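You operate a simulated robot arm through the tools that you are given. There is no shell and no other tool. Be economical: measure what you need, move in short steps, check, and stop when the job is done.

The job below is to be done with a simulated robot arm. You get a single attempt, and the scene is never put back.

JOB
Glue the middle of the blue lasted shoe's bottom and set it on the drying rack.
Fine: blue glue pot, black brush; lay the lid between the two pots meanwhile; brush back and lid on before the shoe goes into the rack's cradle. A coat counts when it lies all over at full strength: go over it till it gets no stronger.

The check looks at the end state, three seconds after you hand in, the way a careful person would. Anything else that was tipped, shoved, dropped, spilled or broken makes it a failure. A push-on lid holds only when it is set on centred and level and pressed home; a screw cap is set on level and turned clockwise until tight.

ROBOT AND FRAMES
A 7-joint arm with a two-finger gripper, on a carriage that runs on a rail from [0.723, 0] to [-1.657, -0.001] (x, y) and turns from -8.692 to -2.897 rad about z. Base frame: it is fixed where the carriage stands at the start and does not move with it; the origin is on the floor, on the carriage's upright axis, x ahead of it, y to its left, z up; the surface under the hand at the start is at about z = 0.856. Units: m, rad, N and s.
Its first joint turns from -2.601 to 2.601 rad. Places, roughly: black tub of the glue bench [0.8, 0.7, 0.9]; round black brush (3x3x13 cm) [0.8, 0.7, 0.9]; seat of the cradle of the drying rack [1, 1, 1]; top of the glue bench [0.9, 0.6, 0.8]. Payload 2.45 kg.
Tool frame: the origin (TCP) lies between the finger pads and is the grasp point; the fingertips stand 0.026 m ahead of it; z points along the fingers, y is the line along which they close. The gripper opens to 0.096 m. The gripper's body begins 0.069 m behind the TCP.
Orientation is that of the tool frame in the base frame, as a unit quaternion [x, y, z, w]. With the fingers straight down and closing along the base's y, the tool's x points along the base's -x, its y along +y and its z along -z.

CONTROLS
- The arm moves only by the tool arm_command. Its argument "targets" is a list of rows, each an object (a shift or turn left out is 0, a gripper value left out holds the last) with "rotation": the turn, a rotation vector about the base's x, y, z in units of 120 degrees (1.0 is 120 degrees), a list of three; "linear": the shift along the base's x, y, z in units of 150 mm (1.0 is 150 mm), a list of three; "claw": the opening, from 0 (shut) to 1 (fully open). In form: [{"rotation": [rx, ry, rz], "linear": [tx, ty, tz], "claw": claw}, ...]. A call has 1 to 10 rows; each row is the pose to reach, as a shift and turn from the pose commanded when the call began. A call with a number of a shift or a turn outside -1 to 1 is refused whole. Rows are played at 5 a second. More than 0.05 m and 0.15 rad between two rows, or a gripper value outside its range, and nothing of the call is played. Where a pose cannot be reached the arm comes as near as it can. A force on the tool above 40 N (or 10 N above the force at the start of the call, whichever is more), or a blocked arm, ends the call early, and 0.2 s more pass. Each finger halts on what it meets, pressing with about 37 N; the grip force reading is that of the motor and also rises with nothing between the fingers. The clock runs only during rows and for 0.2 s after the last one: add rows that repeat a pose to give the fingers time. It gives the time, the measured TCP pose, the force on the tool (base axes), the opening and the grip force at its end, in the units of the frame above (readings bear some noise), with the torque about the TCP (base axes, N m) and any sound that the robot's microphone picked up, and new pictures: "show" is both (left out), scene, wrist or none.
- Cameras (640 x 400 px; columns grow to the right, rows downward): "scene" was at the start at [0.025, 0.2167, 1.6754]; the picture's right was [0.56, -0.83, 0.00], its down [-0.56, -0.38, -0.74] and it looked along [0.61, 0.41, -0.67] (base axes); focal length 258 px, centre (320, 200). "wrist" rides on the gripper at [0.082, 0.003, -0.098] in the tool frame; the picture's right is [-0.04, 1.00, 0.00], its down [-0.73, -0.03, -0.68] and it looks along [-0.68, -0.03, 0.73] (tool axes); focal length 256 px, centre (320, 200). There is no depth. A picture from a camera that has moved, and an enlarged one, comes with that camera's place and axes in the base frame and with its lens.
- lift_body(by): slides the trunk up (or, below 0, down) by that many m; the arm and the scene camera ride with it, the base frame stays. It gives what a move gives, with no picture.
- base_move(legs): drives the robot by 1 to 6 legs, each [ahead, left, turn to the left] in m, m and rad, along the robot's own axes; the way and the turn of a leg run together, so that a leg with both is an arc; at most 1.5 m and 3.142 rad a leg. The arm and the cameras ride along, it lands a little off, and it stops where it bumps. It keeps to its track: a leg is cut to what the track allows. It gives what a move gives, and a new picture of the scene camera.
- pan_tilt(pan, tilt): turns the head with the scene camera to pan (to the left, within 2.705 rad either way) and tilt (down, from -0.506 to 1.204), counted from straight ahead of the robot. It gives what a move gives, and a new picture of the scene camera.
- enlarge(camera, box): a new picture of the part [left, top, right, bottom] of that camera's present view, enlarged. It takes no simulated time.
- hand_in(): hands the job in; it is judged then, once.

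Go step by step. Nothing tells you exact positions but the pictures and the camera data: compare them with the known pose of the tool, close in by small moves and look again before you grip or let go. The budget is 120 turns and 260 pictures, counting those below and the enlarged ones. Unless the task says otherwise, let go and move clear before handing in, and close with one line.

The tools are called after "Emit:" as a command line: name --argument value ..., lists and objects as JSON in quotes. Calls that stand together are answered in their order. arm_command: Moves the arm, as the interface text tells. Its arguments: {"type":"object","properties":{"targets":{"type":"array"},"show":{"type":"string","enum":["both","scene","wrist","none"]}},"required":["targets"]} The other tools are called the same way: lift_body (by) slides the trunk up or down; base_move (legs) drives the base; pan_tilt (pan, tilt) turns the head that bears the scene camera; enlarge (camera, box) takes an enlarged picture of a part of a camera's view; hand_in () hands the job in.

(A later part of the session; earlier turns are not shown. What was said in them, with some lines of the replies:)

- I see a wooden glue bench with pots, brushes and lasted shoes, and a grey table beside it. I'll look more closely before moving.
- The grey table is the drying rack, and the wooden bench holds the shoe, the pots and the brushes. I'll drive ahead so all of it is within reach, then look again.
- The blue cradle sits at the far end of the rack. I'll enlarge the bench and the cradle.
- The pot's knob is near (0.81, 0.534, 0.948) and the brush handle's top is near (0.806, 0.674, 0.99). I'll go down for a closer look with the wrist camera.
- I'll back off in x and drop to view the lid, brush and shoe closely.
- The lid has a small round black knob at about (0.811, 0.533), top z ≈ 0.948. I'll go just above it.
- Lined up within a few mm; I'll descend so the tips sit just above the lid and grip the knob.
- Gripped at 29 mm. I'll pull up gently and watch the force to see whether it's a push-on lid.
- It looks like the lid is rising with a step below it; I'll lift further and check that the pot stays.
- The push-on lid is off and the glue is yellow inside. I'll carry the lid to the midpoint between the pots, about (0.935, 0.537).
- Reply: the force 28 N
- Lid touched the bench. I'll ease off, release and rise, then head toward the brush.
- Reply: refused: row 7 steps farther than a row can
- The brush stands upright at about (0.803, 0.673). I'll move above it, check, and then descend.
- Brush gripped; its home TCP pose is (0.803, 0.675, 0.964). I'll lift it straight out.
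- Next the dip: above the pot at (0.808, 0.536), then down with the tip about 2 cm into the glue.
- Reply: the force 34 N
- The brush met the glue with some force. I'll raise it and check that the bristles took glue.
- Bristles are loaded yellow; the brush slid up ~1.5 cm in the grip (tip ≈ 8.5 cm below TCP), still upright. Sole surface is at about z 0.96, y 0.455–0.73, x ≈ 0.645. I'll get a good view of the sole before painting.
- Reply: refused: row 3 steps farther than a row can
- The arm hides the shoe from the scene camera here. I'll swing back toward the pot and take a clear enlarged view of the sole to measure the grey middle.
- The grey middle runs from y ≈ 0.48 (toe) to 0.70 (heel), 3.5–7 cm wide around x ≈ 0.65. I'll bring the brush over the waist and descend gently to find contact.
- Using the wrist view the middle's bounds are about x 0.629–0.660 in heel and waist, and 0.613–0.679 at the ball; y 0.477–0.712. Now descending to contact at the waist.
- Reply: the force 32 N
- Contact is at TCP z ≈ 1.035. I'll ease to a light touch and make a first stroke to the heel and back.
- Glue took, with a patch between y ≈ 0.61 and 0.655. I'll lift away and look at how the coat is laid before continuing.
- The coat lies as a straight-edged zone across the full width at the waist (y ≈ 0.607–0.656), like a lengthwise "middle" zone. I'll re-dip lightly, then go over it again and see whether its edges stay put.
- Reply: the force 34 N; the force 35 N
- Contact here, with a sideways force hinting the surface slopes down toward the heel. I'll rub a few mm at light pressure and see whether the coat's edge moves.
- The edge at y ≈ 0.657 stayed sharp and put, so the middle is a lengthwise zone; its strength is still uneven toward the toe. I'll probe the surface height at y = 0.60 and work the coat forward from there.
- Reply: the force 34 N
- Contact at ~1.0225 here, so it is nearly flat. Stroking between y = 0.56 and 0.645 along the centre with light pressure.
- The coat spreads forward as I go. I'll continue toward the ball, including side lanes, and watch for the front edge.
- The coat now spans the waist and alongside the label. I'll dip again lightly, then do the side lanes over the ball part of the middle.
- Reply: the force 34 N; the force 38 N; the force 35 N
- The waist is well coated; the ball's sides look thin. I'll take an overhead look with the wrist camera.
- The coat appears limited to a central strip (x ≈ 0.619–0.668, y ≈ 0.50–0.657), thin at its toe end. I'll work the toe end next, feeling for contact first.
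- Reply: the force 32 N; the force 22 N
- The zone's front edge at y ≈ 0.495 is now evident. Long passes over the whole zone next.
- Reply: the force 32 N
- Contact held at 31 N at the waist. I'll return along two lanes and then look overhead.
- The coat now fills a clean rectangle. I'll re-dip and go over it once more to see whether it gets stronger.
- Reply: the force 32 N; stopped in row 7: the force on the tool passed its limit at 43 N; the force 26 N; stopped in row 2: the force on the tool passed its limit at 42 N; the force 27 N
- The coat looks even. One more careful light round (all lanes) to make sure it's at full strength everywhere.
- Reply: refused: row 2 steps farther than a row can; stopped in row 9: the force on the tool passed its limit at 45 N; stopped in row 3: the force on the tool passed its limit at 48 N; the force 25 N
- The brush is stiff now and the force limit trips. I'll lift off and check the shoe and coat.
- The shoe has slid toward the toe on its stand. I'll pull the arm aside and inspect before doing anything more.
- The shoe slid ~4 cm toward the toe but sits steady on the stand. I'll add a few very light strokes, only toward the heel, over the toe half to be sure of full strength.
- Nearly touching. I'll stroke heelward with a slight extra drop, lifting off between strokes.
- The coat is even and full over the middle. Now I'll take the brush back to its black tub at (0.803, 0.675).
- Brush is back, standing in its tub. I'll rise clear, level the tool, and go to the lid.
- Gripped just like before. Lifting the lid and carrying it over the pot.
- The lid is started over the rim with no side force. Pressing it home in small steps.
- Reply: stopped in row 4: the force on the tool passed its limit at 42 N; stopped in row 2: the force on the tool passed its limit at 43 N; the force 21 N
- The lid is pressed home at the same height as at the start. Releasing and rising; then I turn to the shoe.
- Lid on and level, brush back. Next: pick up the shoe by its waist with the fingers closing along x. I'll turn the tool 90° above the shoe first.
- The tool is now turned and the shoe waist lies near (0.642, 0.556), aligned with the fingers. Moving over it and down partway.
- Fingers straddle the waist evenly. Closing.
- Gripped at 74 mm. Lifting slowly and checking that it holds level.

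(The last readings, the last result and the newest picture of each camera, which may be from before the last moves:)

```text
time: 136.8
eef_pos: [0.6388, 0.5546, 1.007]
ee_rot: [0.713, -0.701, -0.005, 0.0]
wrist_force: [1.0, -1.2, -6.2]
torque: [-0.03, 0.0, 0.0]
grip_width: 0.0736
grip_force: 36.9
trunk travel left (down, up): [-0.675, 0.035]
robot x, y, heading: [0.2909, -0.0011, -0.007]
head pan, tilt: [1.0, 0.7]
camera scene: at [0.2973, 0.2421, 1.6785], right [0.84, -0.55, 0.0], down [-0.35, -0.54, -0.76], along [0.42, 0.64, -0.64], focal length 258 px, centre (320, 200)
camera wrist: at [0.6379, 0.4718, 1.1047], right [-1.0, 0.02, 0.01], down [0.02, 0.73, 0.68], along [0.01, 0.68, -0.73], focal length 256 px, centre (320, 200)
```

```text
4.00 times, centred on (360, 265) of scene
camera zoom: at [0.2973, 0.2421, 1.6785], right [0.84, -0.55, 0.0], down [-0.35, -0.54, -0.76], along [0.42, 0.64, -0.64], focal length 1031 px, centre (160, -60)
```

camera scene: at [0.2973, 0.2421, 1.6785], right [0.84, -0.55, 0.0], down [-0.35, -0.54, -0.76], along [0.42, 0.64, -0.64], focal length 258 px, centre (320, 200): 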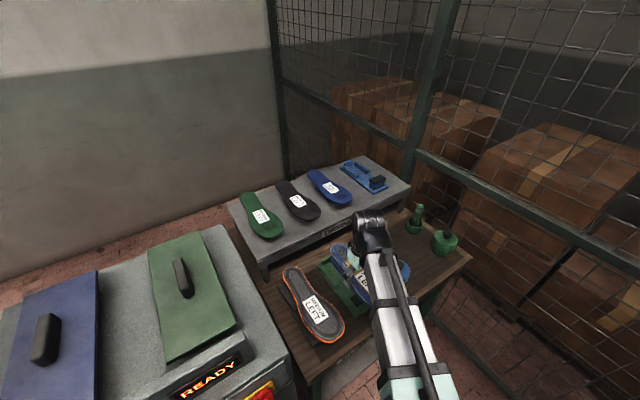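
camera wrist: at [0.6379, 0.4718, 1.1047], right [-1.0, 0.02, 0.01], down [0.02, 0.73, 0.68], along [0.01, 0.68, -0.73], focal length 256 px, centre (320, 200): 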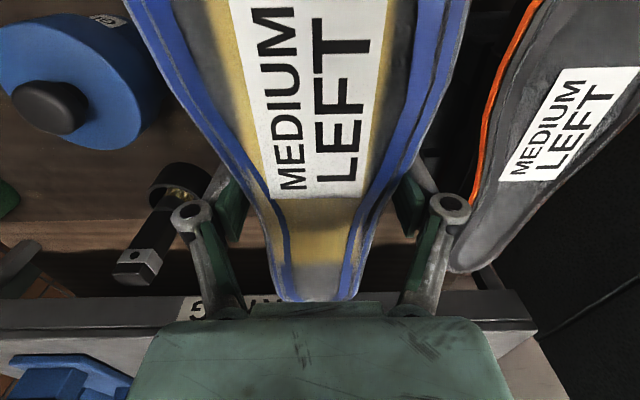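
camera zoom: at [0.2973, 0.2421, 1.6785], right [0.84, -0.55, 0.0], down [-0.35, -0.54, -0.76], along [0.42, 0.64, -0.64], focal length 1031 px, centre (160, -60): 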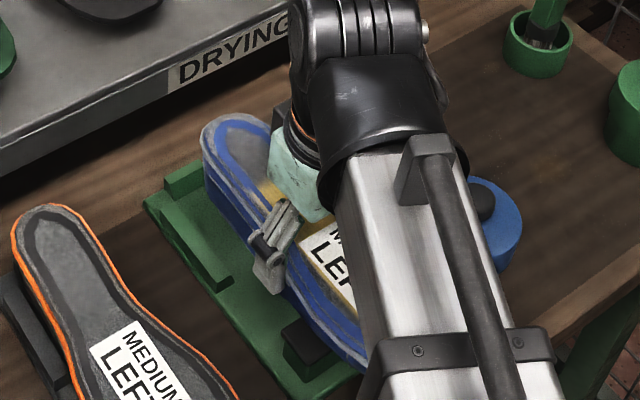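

It holds level (weight ≈ 6 N). Raising it high, then driving along the rail toward the rack.

Emit:
arm_command --targets '[{"linear": [0, 0, 0.2], "claw": 0.0}, {"linear": [0, 0, 0.4], "claw": 0.0}, {"linear": [0, 0, 0.6], "claw": 0.0}, {"linear": [0, 0, 0.8], "claw": 0.0}, {"linear": [0, 0, 1.0], "claw": 0.0}]' --show "none"

Emit:
arm_command --targets '[{"linear": [0, 0, 0.2], "claw": 0.0}, {"linear": [0, 0, 0.4], "claw": 0.0}, {"linear": [0, 0, 0.6], "claw": 0.0}, {"linear": [0, 0, 0.6], "claw": 0.0}]' --show "both"

```text
time: 138.0
eef_pos: [0.6397, 0.5563, 1.1567]
ee_rot: [0.713, -0.701, -0.004, 0.001]
wrist_force: [-0.2, 0.2, -6.5]
torque: [-0.08, 0.04, 0.01]
grip_width: 0.0735
grip_force: 37.4
trunk travel left (down, up): [-0.675, 0.035]
robot x, y, heading: [0.2888, 0.0011, -0.004]
head pan, tilt: [1.0, 0.7]
```

```text
time: 139.0
eef_pos: [0.6405, 0.5533, 1.2483]
ee_rot: [0.713, -0.701, -0.004, 0.0]
wrist_force: [-0.5, -0.4, -6.3]
torque: [-0.04, 0.03, 0.01]
grip_width: 0.0737
grip_force: 37.3
trunk travel left (down, up): [-0.675, 0.035]
robot x, y, heading: [0.2947, -0.0022, -0.008]
head pan, tilt: [1.0, 0.7]
camera scene: at [0.2973, 0.2421, 1.6785], right [0.84, -0.55, 0.0], down [-0.35, -0.54, -0.76], along [0.42, 0.64, -0.64], focal length 258 px, centre (320, 200)
camera wrist: at [0.6384, 0.4718, 1.3454], right [-1.0, 0.02, 0.01], down [0.02, 0.73, 0.68], along [0.01, 0.68, -0.73], focal length 256 px, centre (320, 200)
```

scene: 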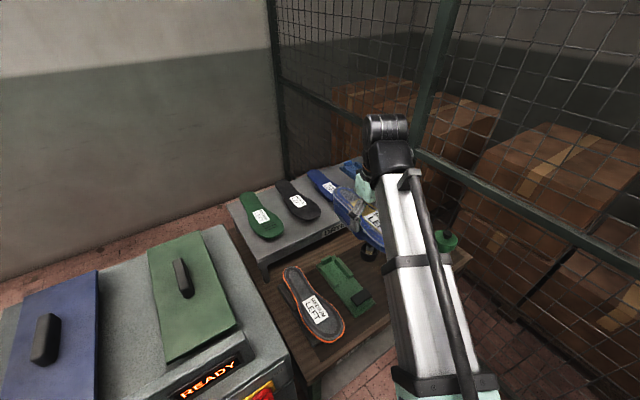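
wrist: 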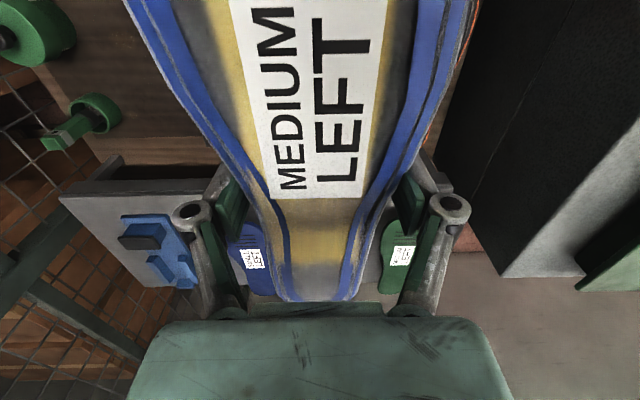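

Emit:
enlarge --camera "scene" --box '[310, 245, 380, 315]'

Emit:
base_move --legs '[[0.41, 0, 0]]'

Emit:
enlarge --camera "wrist" --box '[0, 0, 640, 400]'

```text
5.71 times, centred on (345, 280) of scene
camera zoom: at [0.2973, 0.2421, 1.6785], right [0.84, -0.55, 0.0], down [-0.35, -0.54, -0.76], along [0.42, 0.64, -0.64], focal length 1473 px, centre (177, -257)
```

zoom: 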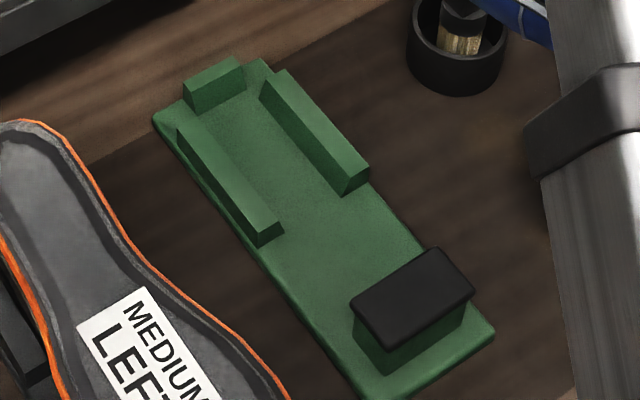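

```text
time: 141.5
eef_pos: [1.0537, 0.5534, 1.2473]
ee_rot: [0.711, -0.703, -0.006, 0.001]
wrist_force: [0.0, -0.7, -6.8]
torque: [-0.07, 0.05, 0.01]
grip_width: 0.0731
grip_force: 37.4
trunk travel left (down, up): [-0.675, 0.035]
robot x, y, heading: [0.7061, 0.0002, -0.009]
head pan, tilt: [1.0, 0.7]
camera scene: at [0.7098, 0.2424, 1.6785], right [0.84, -0.55, 0.0], down [-0.35, -0.54, -0.76], along [0.42, 0.64, -0.64], focal length 258 px, centre (320, 200)
```

scene: 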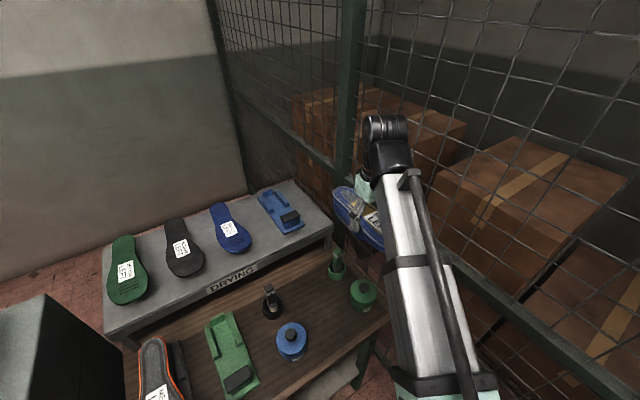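

```text
1.00 times, centred on (320, 200) of wrist (not enlarged: the box is as wide or as high as the picture)
camera zoom: at [1.0516, 0.4709, 1.345], right [-1.0, 0.03, 0.01], down [0.03, 0.73, 0.68], along [0.01, 0.68, -0.73], focal length 256 px, centre (320, 200)
```

zoom: 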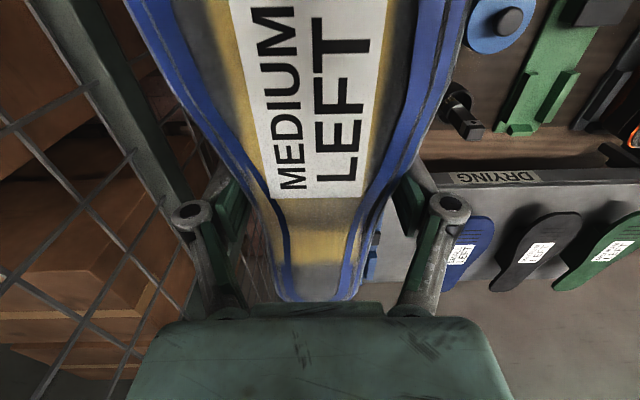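

Both the empty stand and the cradle are in view now. Enlarging to measure the cradle.

Emit:
enlarge --camera "scene" --box '[245, 175, 325, 245]'

Emit:
enlarge --camera "scene" --box '[190, 300, 280, 400]'

```text
5.71 times, centred on (285, 210) of scene
camera zoom: at [0.7098, 0.2424, 1.6785], right [0.84, -0.55, 0.0], down [-0.35, -0.54, -0.76], along [0.42, 0.64, -0.64], focal length 1473 px, centre (520, 143)
```

zoom: 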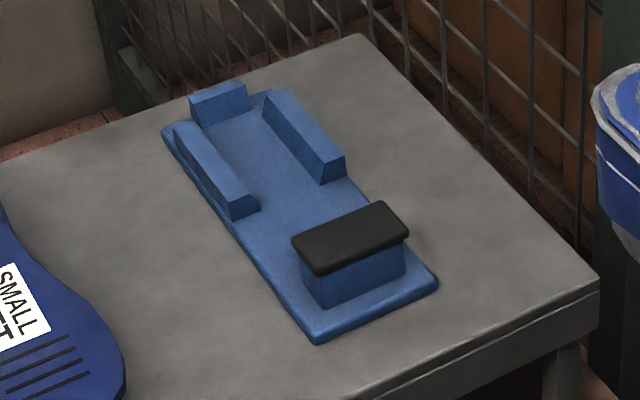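

```text
4.00 times, centred on (235, 350) of scene
camera zoom: at [0.7098, 0.2424, 1.6785], right [0.84, -0.55, 0.0], down [-0.35, -0.54, -0.76], along [0.42, 0.64, -0.64], focal length 1031 px, centre (660, -400)
```

zoom: 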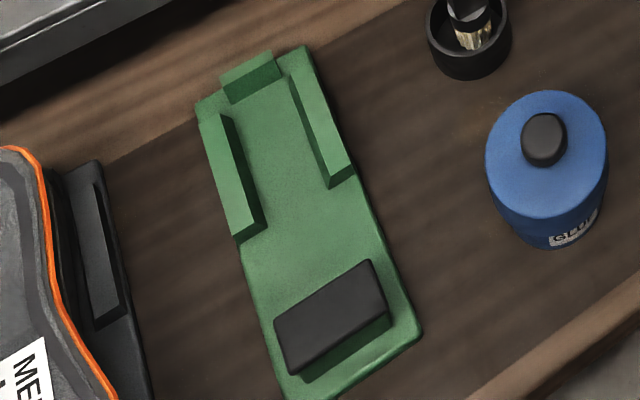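

Cradle plate centre is about (0.983, 0.942) and the stand's was (0.647, 0.621). So the grip point should end near (0.978, 0.92). I'll carry the shoe over there, staying high.

Emit:
arm_command --targets '[{"linear": [-0.1, 0.25, 0], "claw": 0.0}, {"linear": [-0.2, 0.5, 0], "claw": 0.0}, {"linear": [-0.3, 0.75, 0], "claw": 0.0}, {"linear": [-0.4, 1.0, 0], "claw": 0.0}]' --show "none"

Emit:
arm_command --targets '[{"linear": [-0.05, 0.25, 0], "claw": 0.0}, {"linear": [-0.1, 0.5, 0], "claw": 0.0}, {"linear": [-0.1, 0.75, 0], "claw": 0.0}, {"linear": [-0.1, 0.9, 0], "claw": 0.0}, {"linear": [-0.1, 0.9, 0], "claw": 0.0}]' --show "both"

```text
time: 142.5
eef_pos: [0.9909, 0.7079, 1.2478]
ee_rot: [0.711, -0.703, -0.004, 0.0]
wrist_force: [-0.1, -0.2, -6.8]
torque: [-0.09, 0.03, 0.0]
grip_width: 0.0736
grip_force: 36.9
trunk travel left (down, up): [-0.675, 0.035]
robot x, y, heading: [0.7064, -0.002, -0.007]
head pan, tilt: [1.0, 0.7]
```

```text
time: 143.7
eef_pos: [0.9775, 0.8388, 1.2456]
ee_rot: [0.712, -0.703, -0.005, 0.0]
wrist_force: [0.5, 0.2, -5.9]
torque: [-0.08, 0.06, -0.02]
grip_width: 0.0733
grip_force: 36.6
trunk travel left (down, up): [-0.675, 0.035]
robot x, y, heading: [0.7064, -0.0009, -0.012]
head pan, tilt: [1.0, 0.7]
camera scene: at [0.7093, 0.2425, 1.6785], right [0.84, -0.55, 0.0], down [-0.35, -0.54, -0.76], along [0.42, 0.64, -0.64], focal length 258 px, centre (320, 200)
camera wrist: at [0.9754, 0.7551, 1.3438], right [-1.0, 0.03, 0.01], down [0.03, 0.73, 0.68], along [0.01, 0.68, -0.73], focal length 256 px, centre (320, 200)
```

scene: 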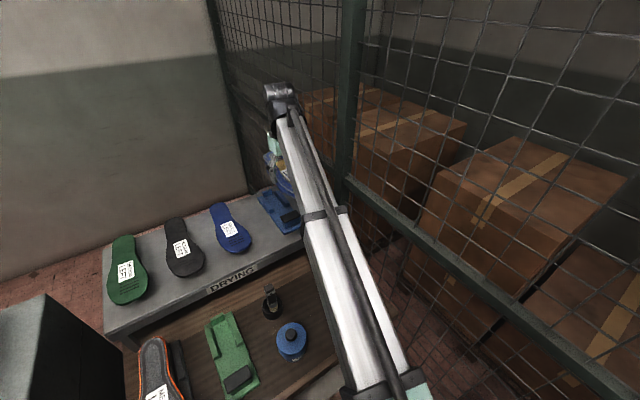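
wrist: 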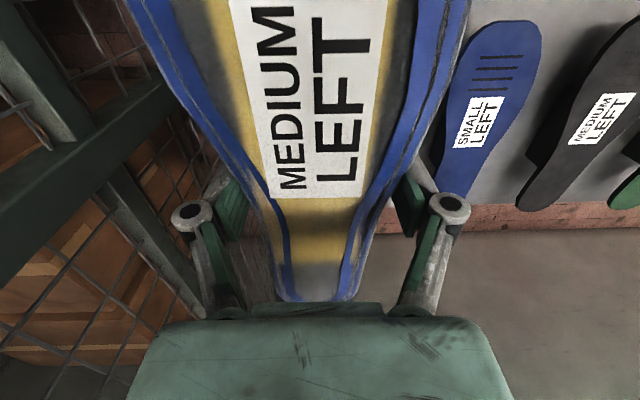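

Emit:
enlarge --camera "wrist" --box '[120, 0, 480, 225]'

Emit:
enlarge --camera "wrist" --box '[240, 160, 400, 310]'

Emit:
enlarge --camera "scene" --box '[235, 120, 335, 250]'

```text
1.78 times, centred on (300, 112) of wrist
camera zoom: at [0.9754, 0.7551, 1.3438], right [-1.0, 0.03, 0.01], down [0.03, 0.73, 0.68], along [0.01, 0.68, -0.73], focal length 455 px, centre (356, 356)
```

zoom: 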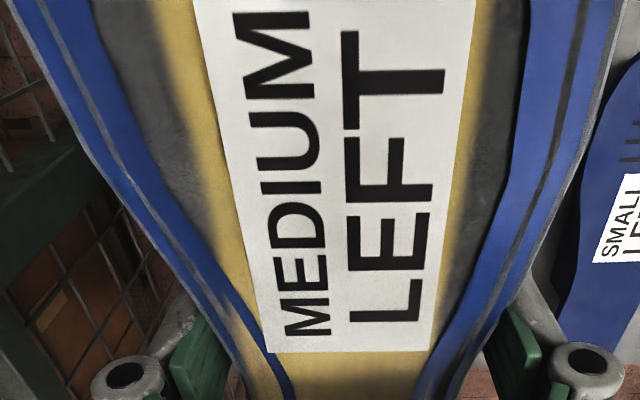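

```text
2.67 times, centred on (320, 235) of wrist
camera zoom: at [0.9754, 0.7551, 1.3438], right [-1.0, 0.03, 0.01], down [0.03, 0.73, 0.68], along [0.01, 0.68, -0.73], focal length 683 px, centre (320, 107)
```

zoom: 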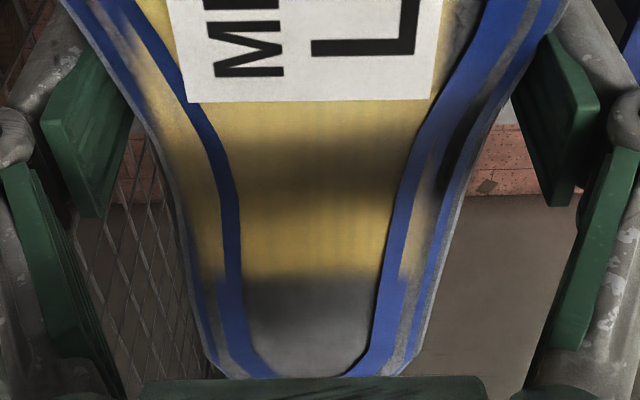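

```text
3.08 times, centred on (285, 185) of scene
camera zoom: at [0.7093, 0.2425, 1.6785], right [0.84, -0.55, 0.0], down [-0.35, -0.54, -0.76], along [0.42, 0.64, -0.64], focal length 793 px, centre (428, 246)
```

zoom: 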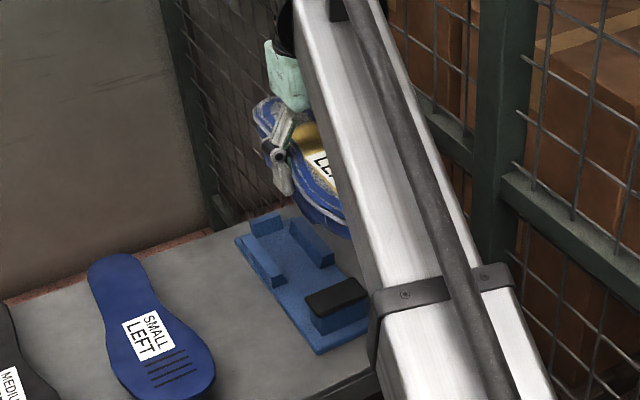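

The shoe is aligned in the hand as it originally lay. Target grip pose is about (0.9815, 0.921); I'll move over it and lower to just above the rails.

Emit:
arm_command --targets '[{"linear": [0.027, 0.2, 0], "claw": 0.0}, {"linear": [0.027, 0.4, 0], "claw": 0.0}, {"linear": [0.027, 0.548, 0], "claw": 0.0}, {"linear": [0.027, 0.548, -0.2], "claw": 0.0}, {"linear": [0.027, 0.548, -0.4], "claw": 0.0}, {"linear": [0.027, 0.548, -0.5], "claw": 0.0}, {"linear": [0.027, 0.548, -0.5], "claw": 0.0}]' --show "both"

Emit:
enlarge --camera "scene" --box '[225, 130, 325, 250]'

```text
time: 145.3
eef_pos: [0.9824, 0.9221, 1.1728]
ee_rot: [0.711, -0.703, -0.004, 0.001]
wrist_force: [0.2, -0.2, -6.4]
torque: [-0.04, 0.01, 0.01]
grip_width: 0.0732
grip_force: 36.9
trunk travel left (down, up): [-0.675, 0.035]
robot x, y, heading: [0.7051, 0.0009, -0.013]
head pan, tilt: [1.0, 0.7]
camera scene: at [0.7094, 0.2427, 1.6784], right [0.84, -0.55, 0.0], down [-0.35, -0.54, -0.76], along [0.42, 0.64, -0.64], focal length 258 px, centre (320, 200)
camera wrist: at [0.98, 0.8396, 1.2697], right [-1.0, 0.03, 0.01], down [0.03, 0.73, 0.68], along [0.01, 0.68, -0.73], focal length 256 px, centre (320, 200)
```

scene: 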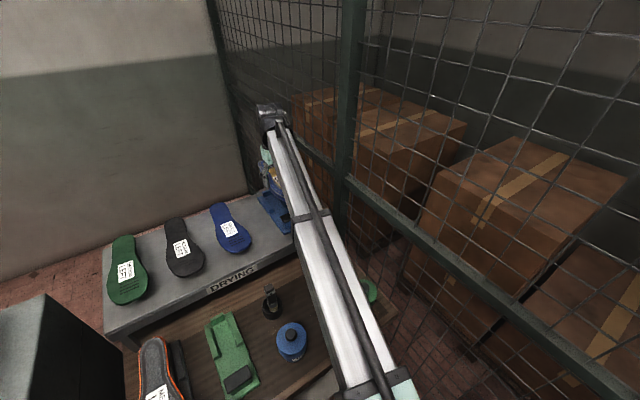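
wrist: 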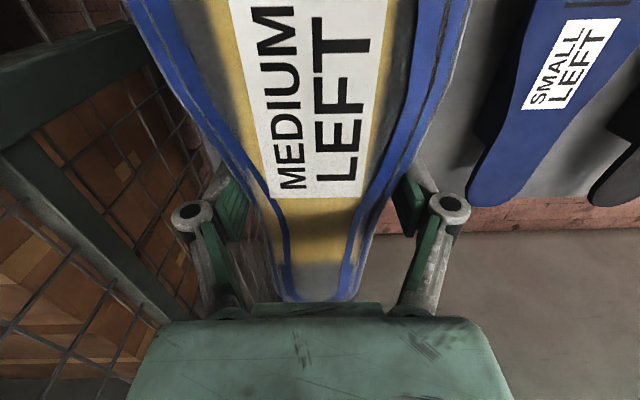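

```text
3.33 times, centred on (275, 190) of scene
camera zoom: at [0.7094, 0.2427, 1.6784], right [0.84, -0.55, 0.0], down [-0.35, -0.54, -0.76], along [0.42, 0.64, -0.64], focal length 859 px, centre (470, 233)
```

zoom: 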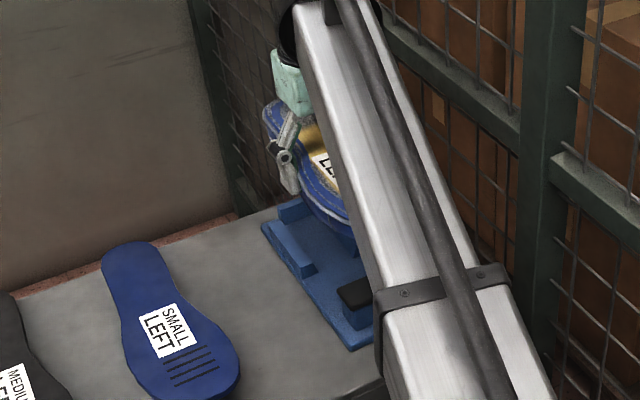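

Emit:
arm_command --targets '[{"linear": [0, 0, -0.1], "claw": 0.0}, {"linear": [0, 0, -0.2], "claw": 0.0}, {"linear": [0, 0, -0.3], "claw": 0.0}, {"linear": [0, 0, -0.4], "claw": 0.0}, {"linear": [0, 0, -0.4], "claw": 0.0}]' --show "none"

Emit:
enlarge --camera "scene" --box '[235, 150, 325, 250]'

```text
time: 146.5
eef_pos: [0.9825, 0.9206, 1.1137]
ee_rot: [0.711, -0.703, -0.005, 0.001]
wrist_force: [-0.5, 0.3, -6.5]
torque: [-0.11, 0.02, 0.0]
grip_width: 0.0732
grip_force: 36.8
trunk travel left (down, up): [-0.675, 0.035]
robot x, y, heading: [0.7037, 0.0029, -0.014]
head pan, tilt: [1.0, 0.7]
```

```text
4.00 times, centred on (280, 200) of scene
camera zoom: at [0.7094, 0.2427, 1.6784], right [0.84, -0.55, 0.0], down [-0.35, -0.54, -0.76], along [0.42, 0.64, -0.64], focal length 1031 px, centre (480, 200)
```

zoom: 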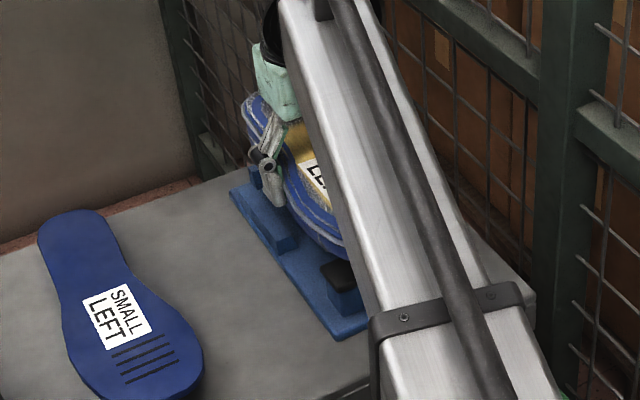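

Emit:
arm_command --targets '[{"linear": [0, 0, -0.04], "claw": 0.0}, {"linear": [0, 0, -0.08], "claw": 0.0}, {"linear": [0, 0, -0.11], "claw": 0.0}]' --show "none"

Emit:
enlarge --camera "scene" --box '[245, 160, 315, 240]'

```text
time: 147.3
eef_pos: [0.9827, 0.9201, 1.0994]
ee_rot: [0.712, -0.703, -0.005, 0.0]
wrist_force: [-2.2, -5.0, 2.6]
torque: [0.53, 0.02, 0.2]
grip_width: 0.073
grip_force: 36.8
trunk travel left (down, up): [-0.675, 0.035]
robot x, y, heading: [0.7062, -0.0006, -0.012]
head pan, tilt: [1.0, 0.7]
```

```text
5.00 times, centred on (280, 200) of scene
camera zoom: at [0.7086, 0.2406, 1.6789], right [0.84, -0.55, 0.0], down [-0.35, -0.54, -0.77], along [0.42, 0.64, -0.64], focal length 1289 px, centre (520, 200)
```

zoom: 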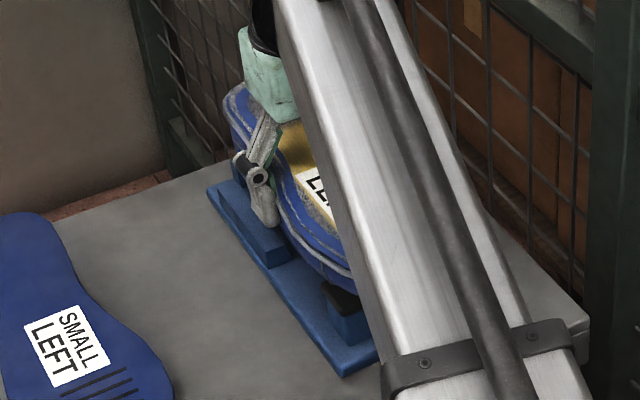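

The heel is touching the end stop (push toward −y). I'll lift 4 mm, shift 5 mm toward −y, and lower again.

Emit:
arm_command --targets '[{"linear": [0, 0, 0.03], "claw": 0.0}, {"linear": [0, -0.035, 0.03], "claw": 0.0}, {"linear": [0, -0.035, 0.0], "claw": 0.0}, {"linear": [0, -0.035, -0.02], "claw": 0.0}, {"linear": [0, -0.035, -0.02], "claw": 0.0}]' --show "none"

```text
time: 148.5
eef_pos: [0.9813, 0.9141, 1.0962]
ee_rot: [0.712, -0.702, -0.005, 0.0]
wrist_force: [-1.4, 2.0, 11.2]
torque: [-0.38, -0.36, 0.04]
grip_width: 0.0727
grip_force: 37.2
trunk travel left (down, up): [-0.675, 0.035]
robot x, y, heading: [0.7029, -0.0019, -0.007]
head pan, tilt: [1.0, 0.7]
```

Now the toe is on the pad (upward push at the toe end). Let me look before releasing.

Emit:
enlarge --camera "scene" --box '[245, 160, 315, 240]'

Emit:
enlarge --camera "wrist" --box '[160, 80, 480, 320]'

```text
5.00 times, centred on (280, 200) of scene
camera zoom: at [0.7085, 0.2408, 1.6789], right [0.84, -0.55, 0.0], down [-0.35, -0.54, -0.77], along [0.42, 0.64, -0.64], focal length 1289 px, centre (520, 200)
```

zoom: 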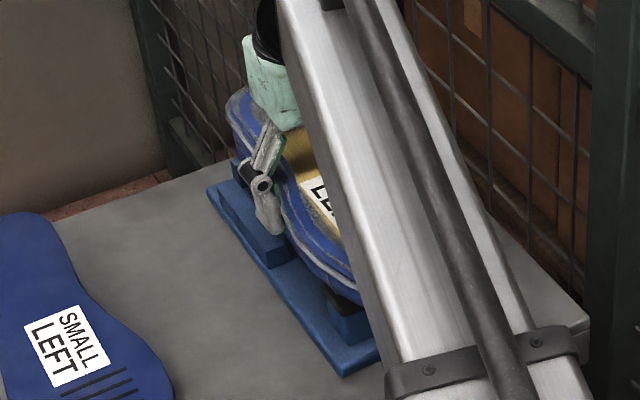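

```text
1.67 times, centred on (320, 200) of wrist
camera zoom: at [0.9795, 0.832, 1.1931], right [-1.0, 0.03, 0.01], down [0.02, 0.73, 0.68], along [0.01, 0.68, -0.73], focal length 427 px, centre (320, 200)
```

zoom: 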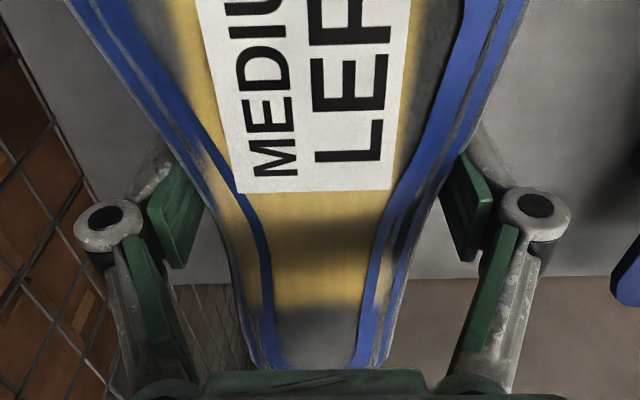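

Emit:
arm_command --targets '[{"linear": [0, 0, 0.004], "claw": 0.0}, {"linear": [0, 0, 0.004], "claw": 0.8}, {"linear": [0, 0, 0.004], "claw": 0.9}, {"linear": [0, 0, 0.004], "claw": 1.0}, {"linear": [0, 0, 0.004], "claw": 1.0}]' --show "wrist"

Emit:
enlarge --camera "scene" --box '[245, 160, 315, 240]'

```text
time: 149.7
eef_pos: [0.9822, 0.9158, 1.0937]
ee_rot: [0.711, -0.703, -0.005, 0.0]
wrist_force: [-0.5, -0.4, -0.1]
torque: [-0.02, 0.0, 0.02]
grip_width: 0.0961
grip_force: 0.1
trunk travel left (down, up): [-0.675, 0.035]
robot x, y, heading: [0.7033, 0.0051, -0.01]
head pan, tilt: [1.0, 0.7]
camera wrist: at [0.9804, 0.8326, 1.1922], right [-1.0, 0.03, 0.01], down [0.03, 0.73, 0.68], along [0.01, 0.68, -0.73], focal length 256 px, centre (320, 200)
```

wrist: 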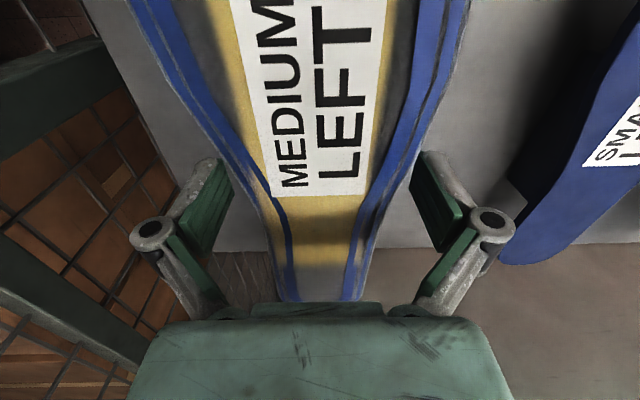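

```text
5.00 times, centred on (280, 200) of scene
camera zoom: at [0.7091, 0.2417, 1.6786], right [0.84, -0.55, 0.0], down [-0.35, -0.54, -0.76], along [0.42, 0.64, -0.64], focal length 1289 px, centre (520, 200)
```

zoom: 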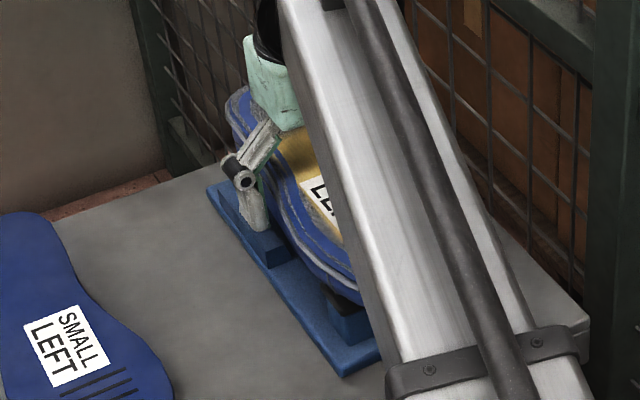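

Released; the shoe barely moved. Rising straight up and pulling clear to inspect.

Emit:
arm_command --targets '[{"linear": [0, 0, 0.1]}, {"linear": [0, 0, 0.3]}, {"linear": [0, 0, 0.6]}, {"linear": [0, 0, 0.9]}, {"linear": [0, 0, 1.0]}]' --show "none"

Emit:
arm_command --targets '[{"linear": [0.1, -0.25, 0.1]}, {"linear": [0.15, -0.5, 0.2]}, {"linear": [0.2, -0.75, 0.2]}, {"linear": [0.25, -1.0, 0.2]}]' --show "none"

Emit:
arm_command --targets '[{"linear": [0.05, -0.25, 0]}, {"linear": [0.1, -0.5, 0]}, {"linear": [0.1, -0.75, 0]}, {"linear": [0.1, -1.0, 0]}, {"linear": [0.1, -1.0, 0]}]' --show "both"

Emit:
enlarge --camera "scene" --box '[235, 160, 335, 250]'

```text
time: 150.9
eef_pos: [0.9808, 0.9149, 1.2434]
ee_rot: [0.711, -0.703, -0.004, 0.0]
wrist_force: [-0.5, 0.4, -0.1]
torque: [0.01, 0.03, 0.02]
grip_width: 0.0958
grip_force: 0.0
trunk travel left (down, up): [-0.675, 0.035]
robot x, y, heading: [0.7025, -0.002, -0.01]
head pan, tilt: [1.0, 0.7]
```

```text
time: 151.9
eef_pos: [1.0212, 0.7644, 1.2744]
ee_rot: [0.711, -0.703, -0.005, 0.001]
wrist_force: [-0.4, -0.1, 0.1]
torque: [0.03, -0.01, -0.03]
grip_width: 0.0959
grip_force: 0.1
trunk travel left (down, up): [-0.675, 0.035]
robot x, y, heading: [0.7035, -0.0013, -0.01]
head pan, tilt: [1.0, 0.7]
```

```text
time: 153.1
eef_pos: [1.0338, 0.6132, 1.273]
ee_rot: [0.712, -0.703, -0.004, 0.001]
wrist_force: [0.3, -0.4, -0.4]
torque: [0.04, -0.01, -0.03]
grip_width: 0.0964
grip_force: 0.1
trunk travel left (down, up): [-0.675, 0.035]
robot x, y, heading: [0.7042, 0.0021, -0.011]
head pan, tilt: [1.0, 0.7]
camera scene: at [0.7092, 0.2414, 1.6786], right [0.84, -0.55, 0.0], down [-0.35, -0.54, -0.77], along [0.42, 0.64, -0.64], focal length 258 px, centre (320, 200)
camera wrist: at [1.0313, 0.5309, 1.3696], right [-1.0, 0.03, 0.01], down [0.03, 0.73, 0.68], along [0.01, 0.68, -0.73], focal length 256 px, centre (320, 200)
```

scene: 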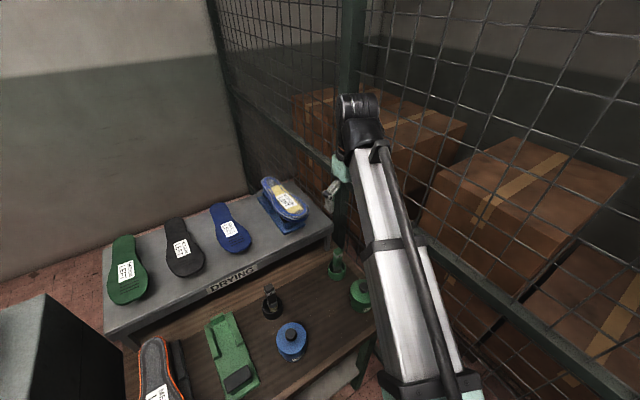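
wrist: 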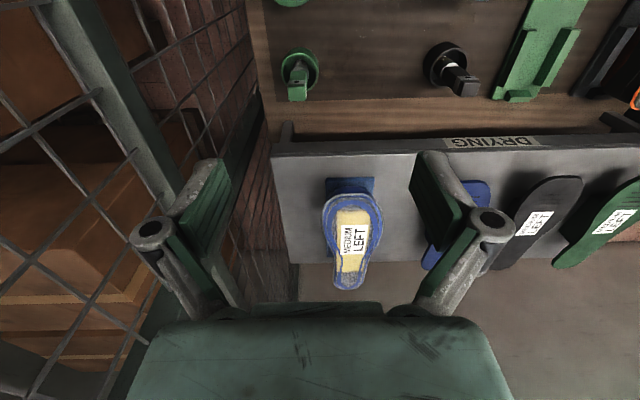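

```text
4.44 times, centred on (285, 205) of scene
camera zoom: at [0.7092, 0.2414, 1.6786], right [0.84, -0.55, 0.0], down [-0.35, -0.54, -0.77], along [0.42, 0.64, -0.64], focal length 1146 px, centre (476, 178)
```

zoom: 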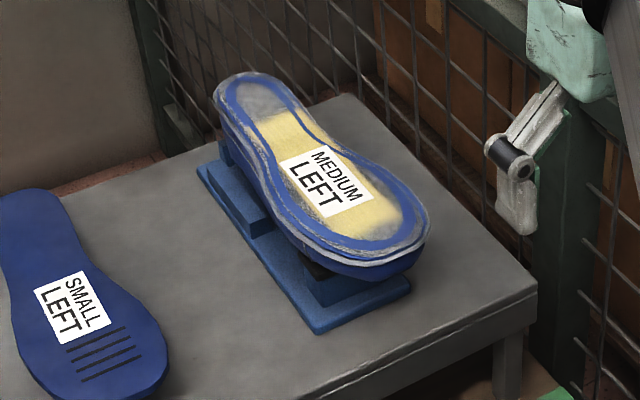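

The shoe sits in the cradle, glue side up. I'll check closely that it is level and seated.

Emit:
enlarge --camera "wrist" --box '[290, 160, 410, 300]'

Emit:
enlarge --camera "scene" --box '[250, 165, 315, 240]'

```text
2.86 times, centred on (350, 230) of wrist
camera zoom: at [1.0313, 0.5309, 1.3696], right [-1.0, 0.03, 0.01], down [0.03, 0.73, 0.68], along [0.01, 0.68, -0.73], focal length 731 px, centre (234, 114)
```

zoom: 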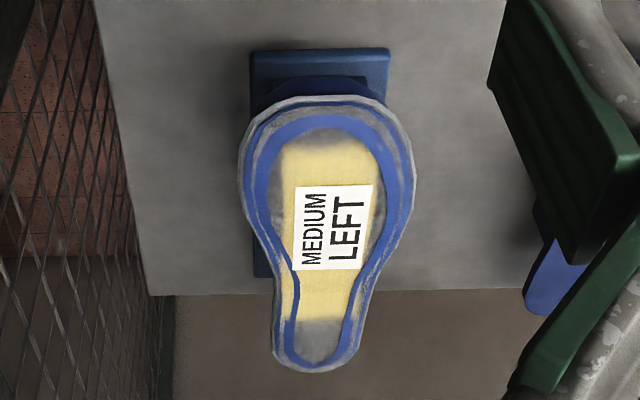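

```text
5.33 times, centred on (282, 202) of scene
camera zoom: at [0.7092, 0.2414, 1.6786], right [0.84, -0.55, 0.0], down [-0.35, -0.54, -0.77], along [0.42, 0.64, -0.64], focal length 1375 px, centre (520, 187)
```

zoom: 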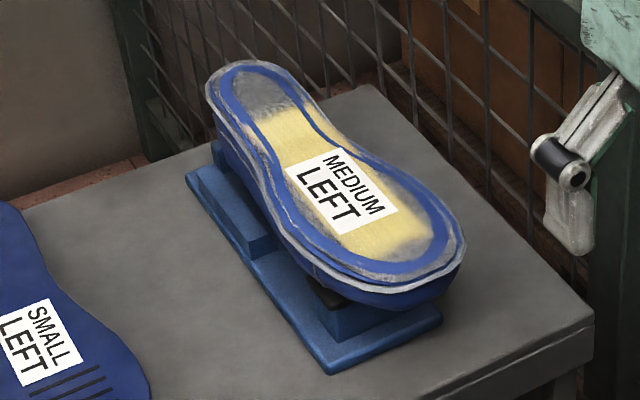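

The shoe sits level and centred in the cradle between its rails, with the toe on the pad. The brush is in its tub and the lid is pressed on, so I'm handing in.

Emit:
hand_in

```text
The job is handed in.
```

I glued the middle of the blue shoe's bottom with an even coat, put the brush back in its black tub, pressed the lid home on the blue pot, and set the shoe sole-up in the drying rack's cradle. While I was brushing, the shoe slid about 4 cm on its stand. It now sits level but about 6–8 mm short of the cradle's heel stop. I could not measure the coat's strength, only see that it looked even and full.
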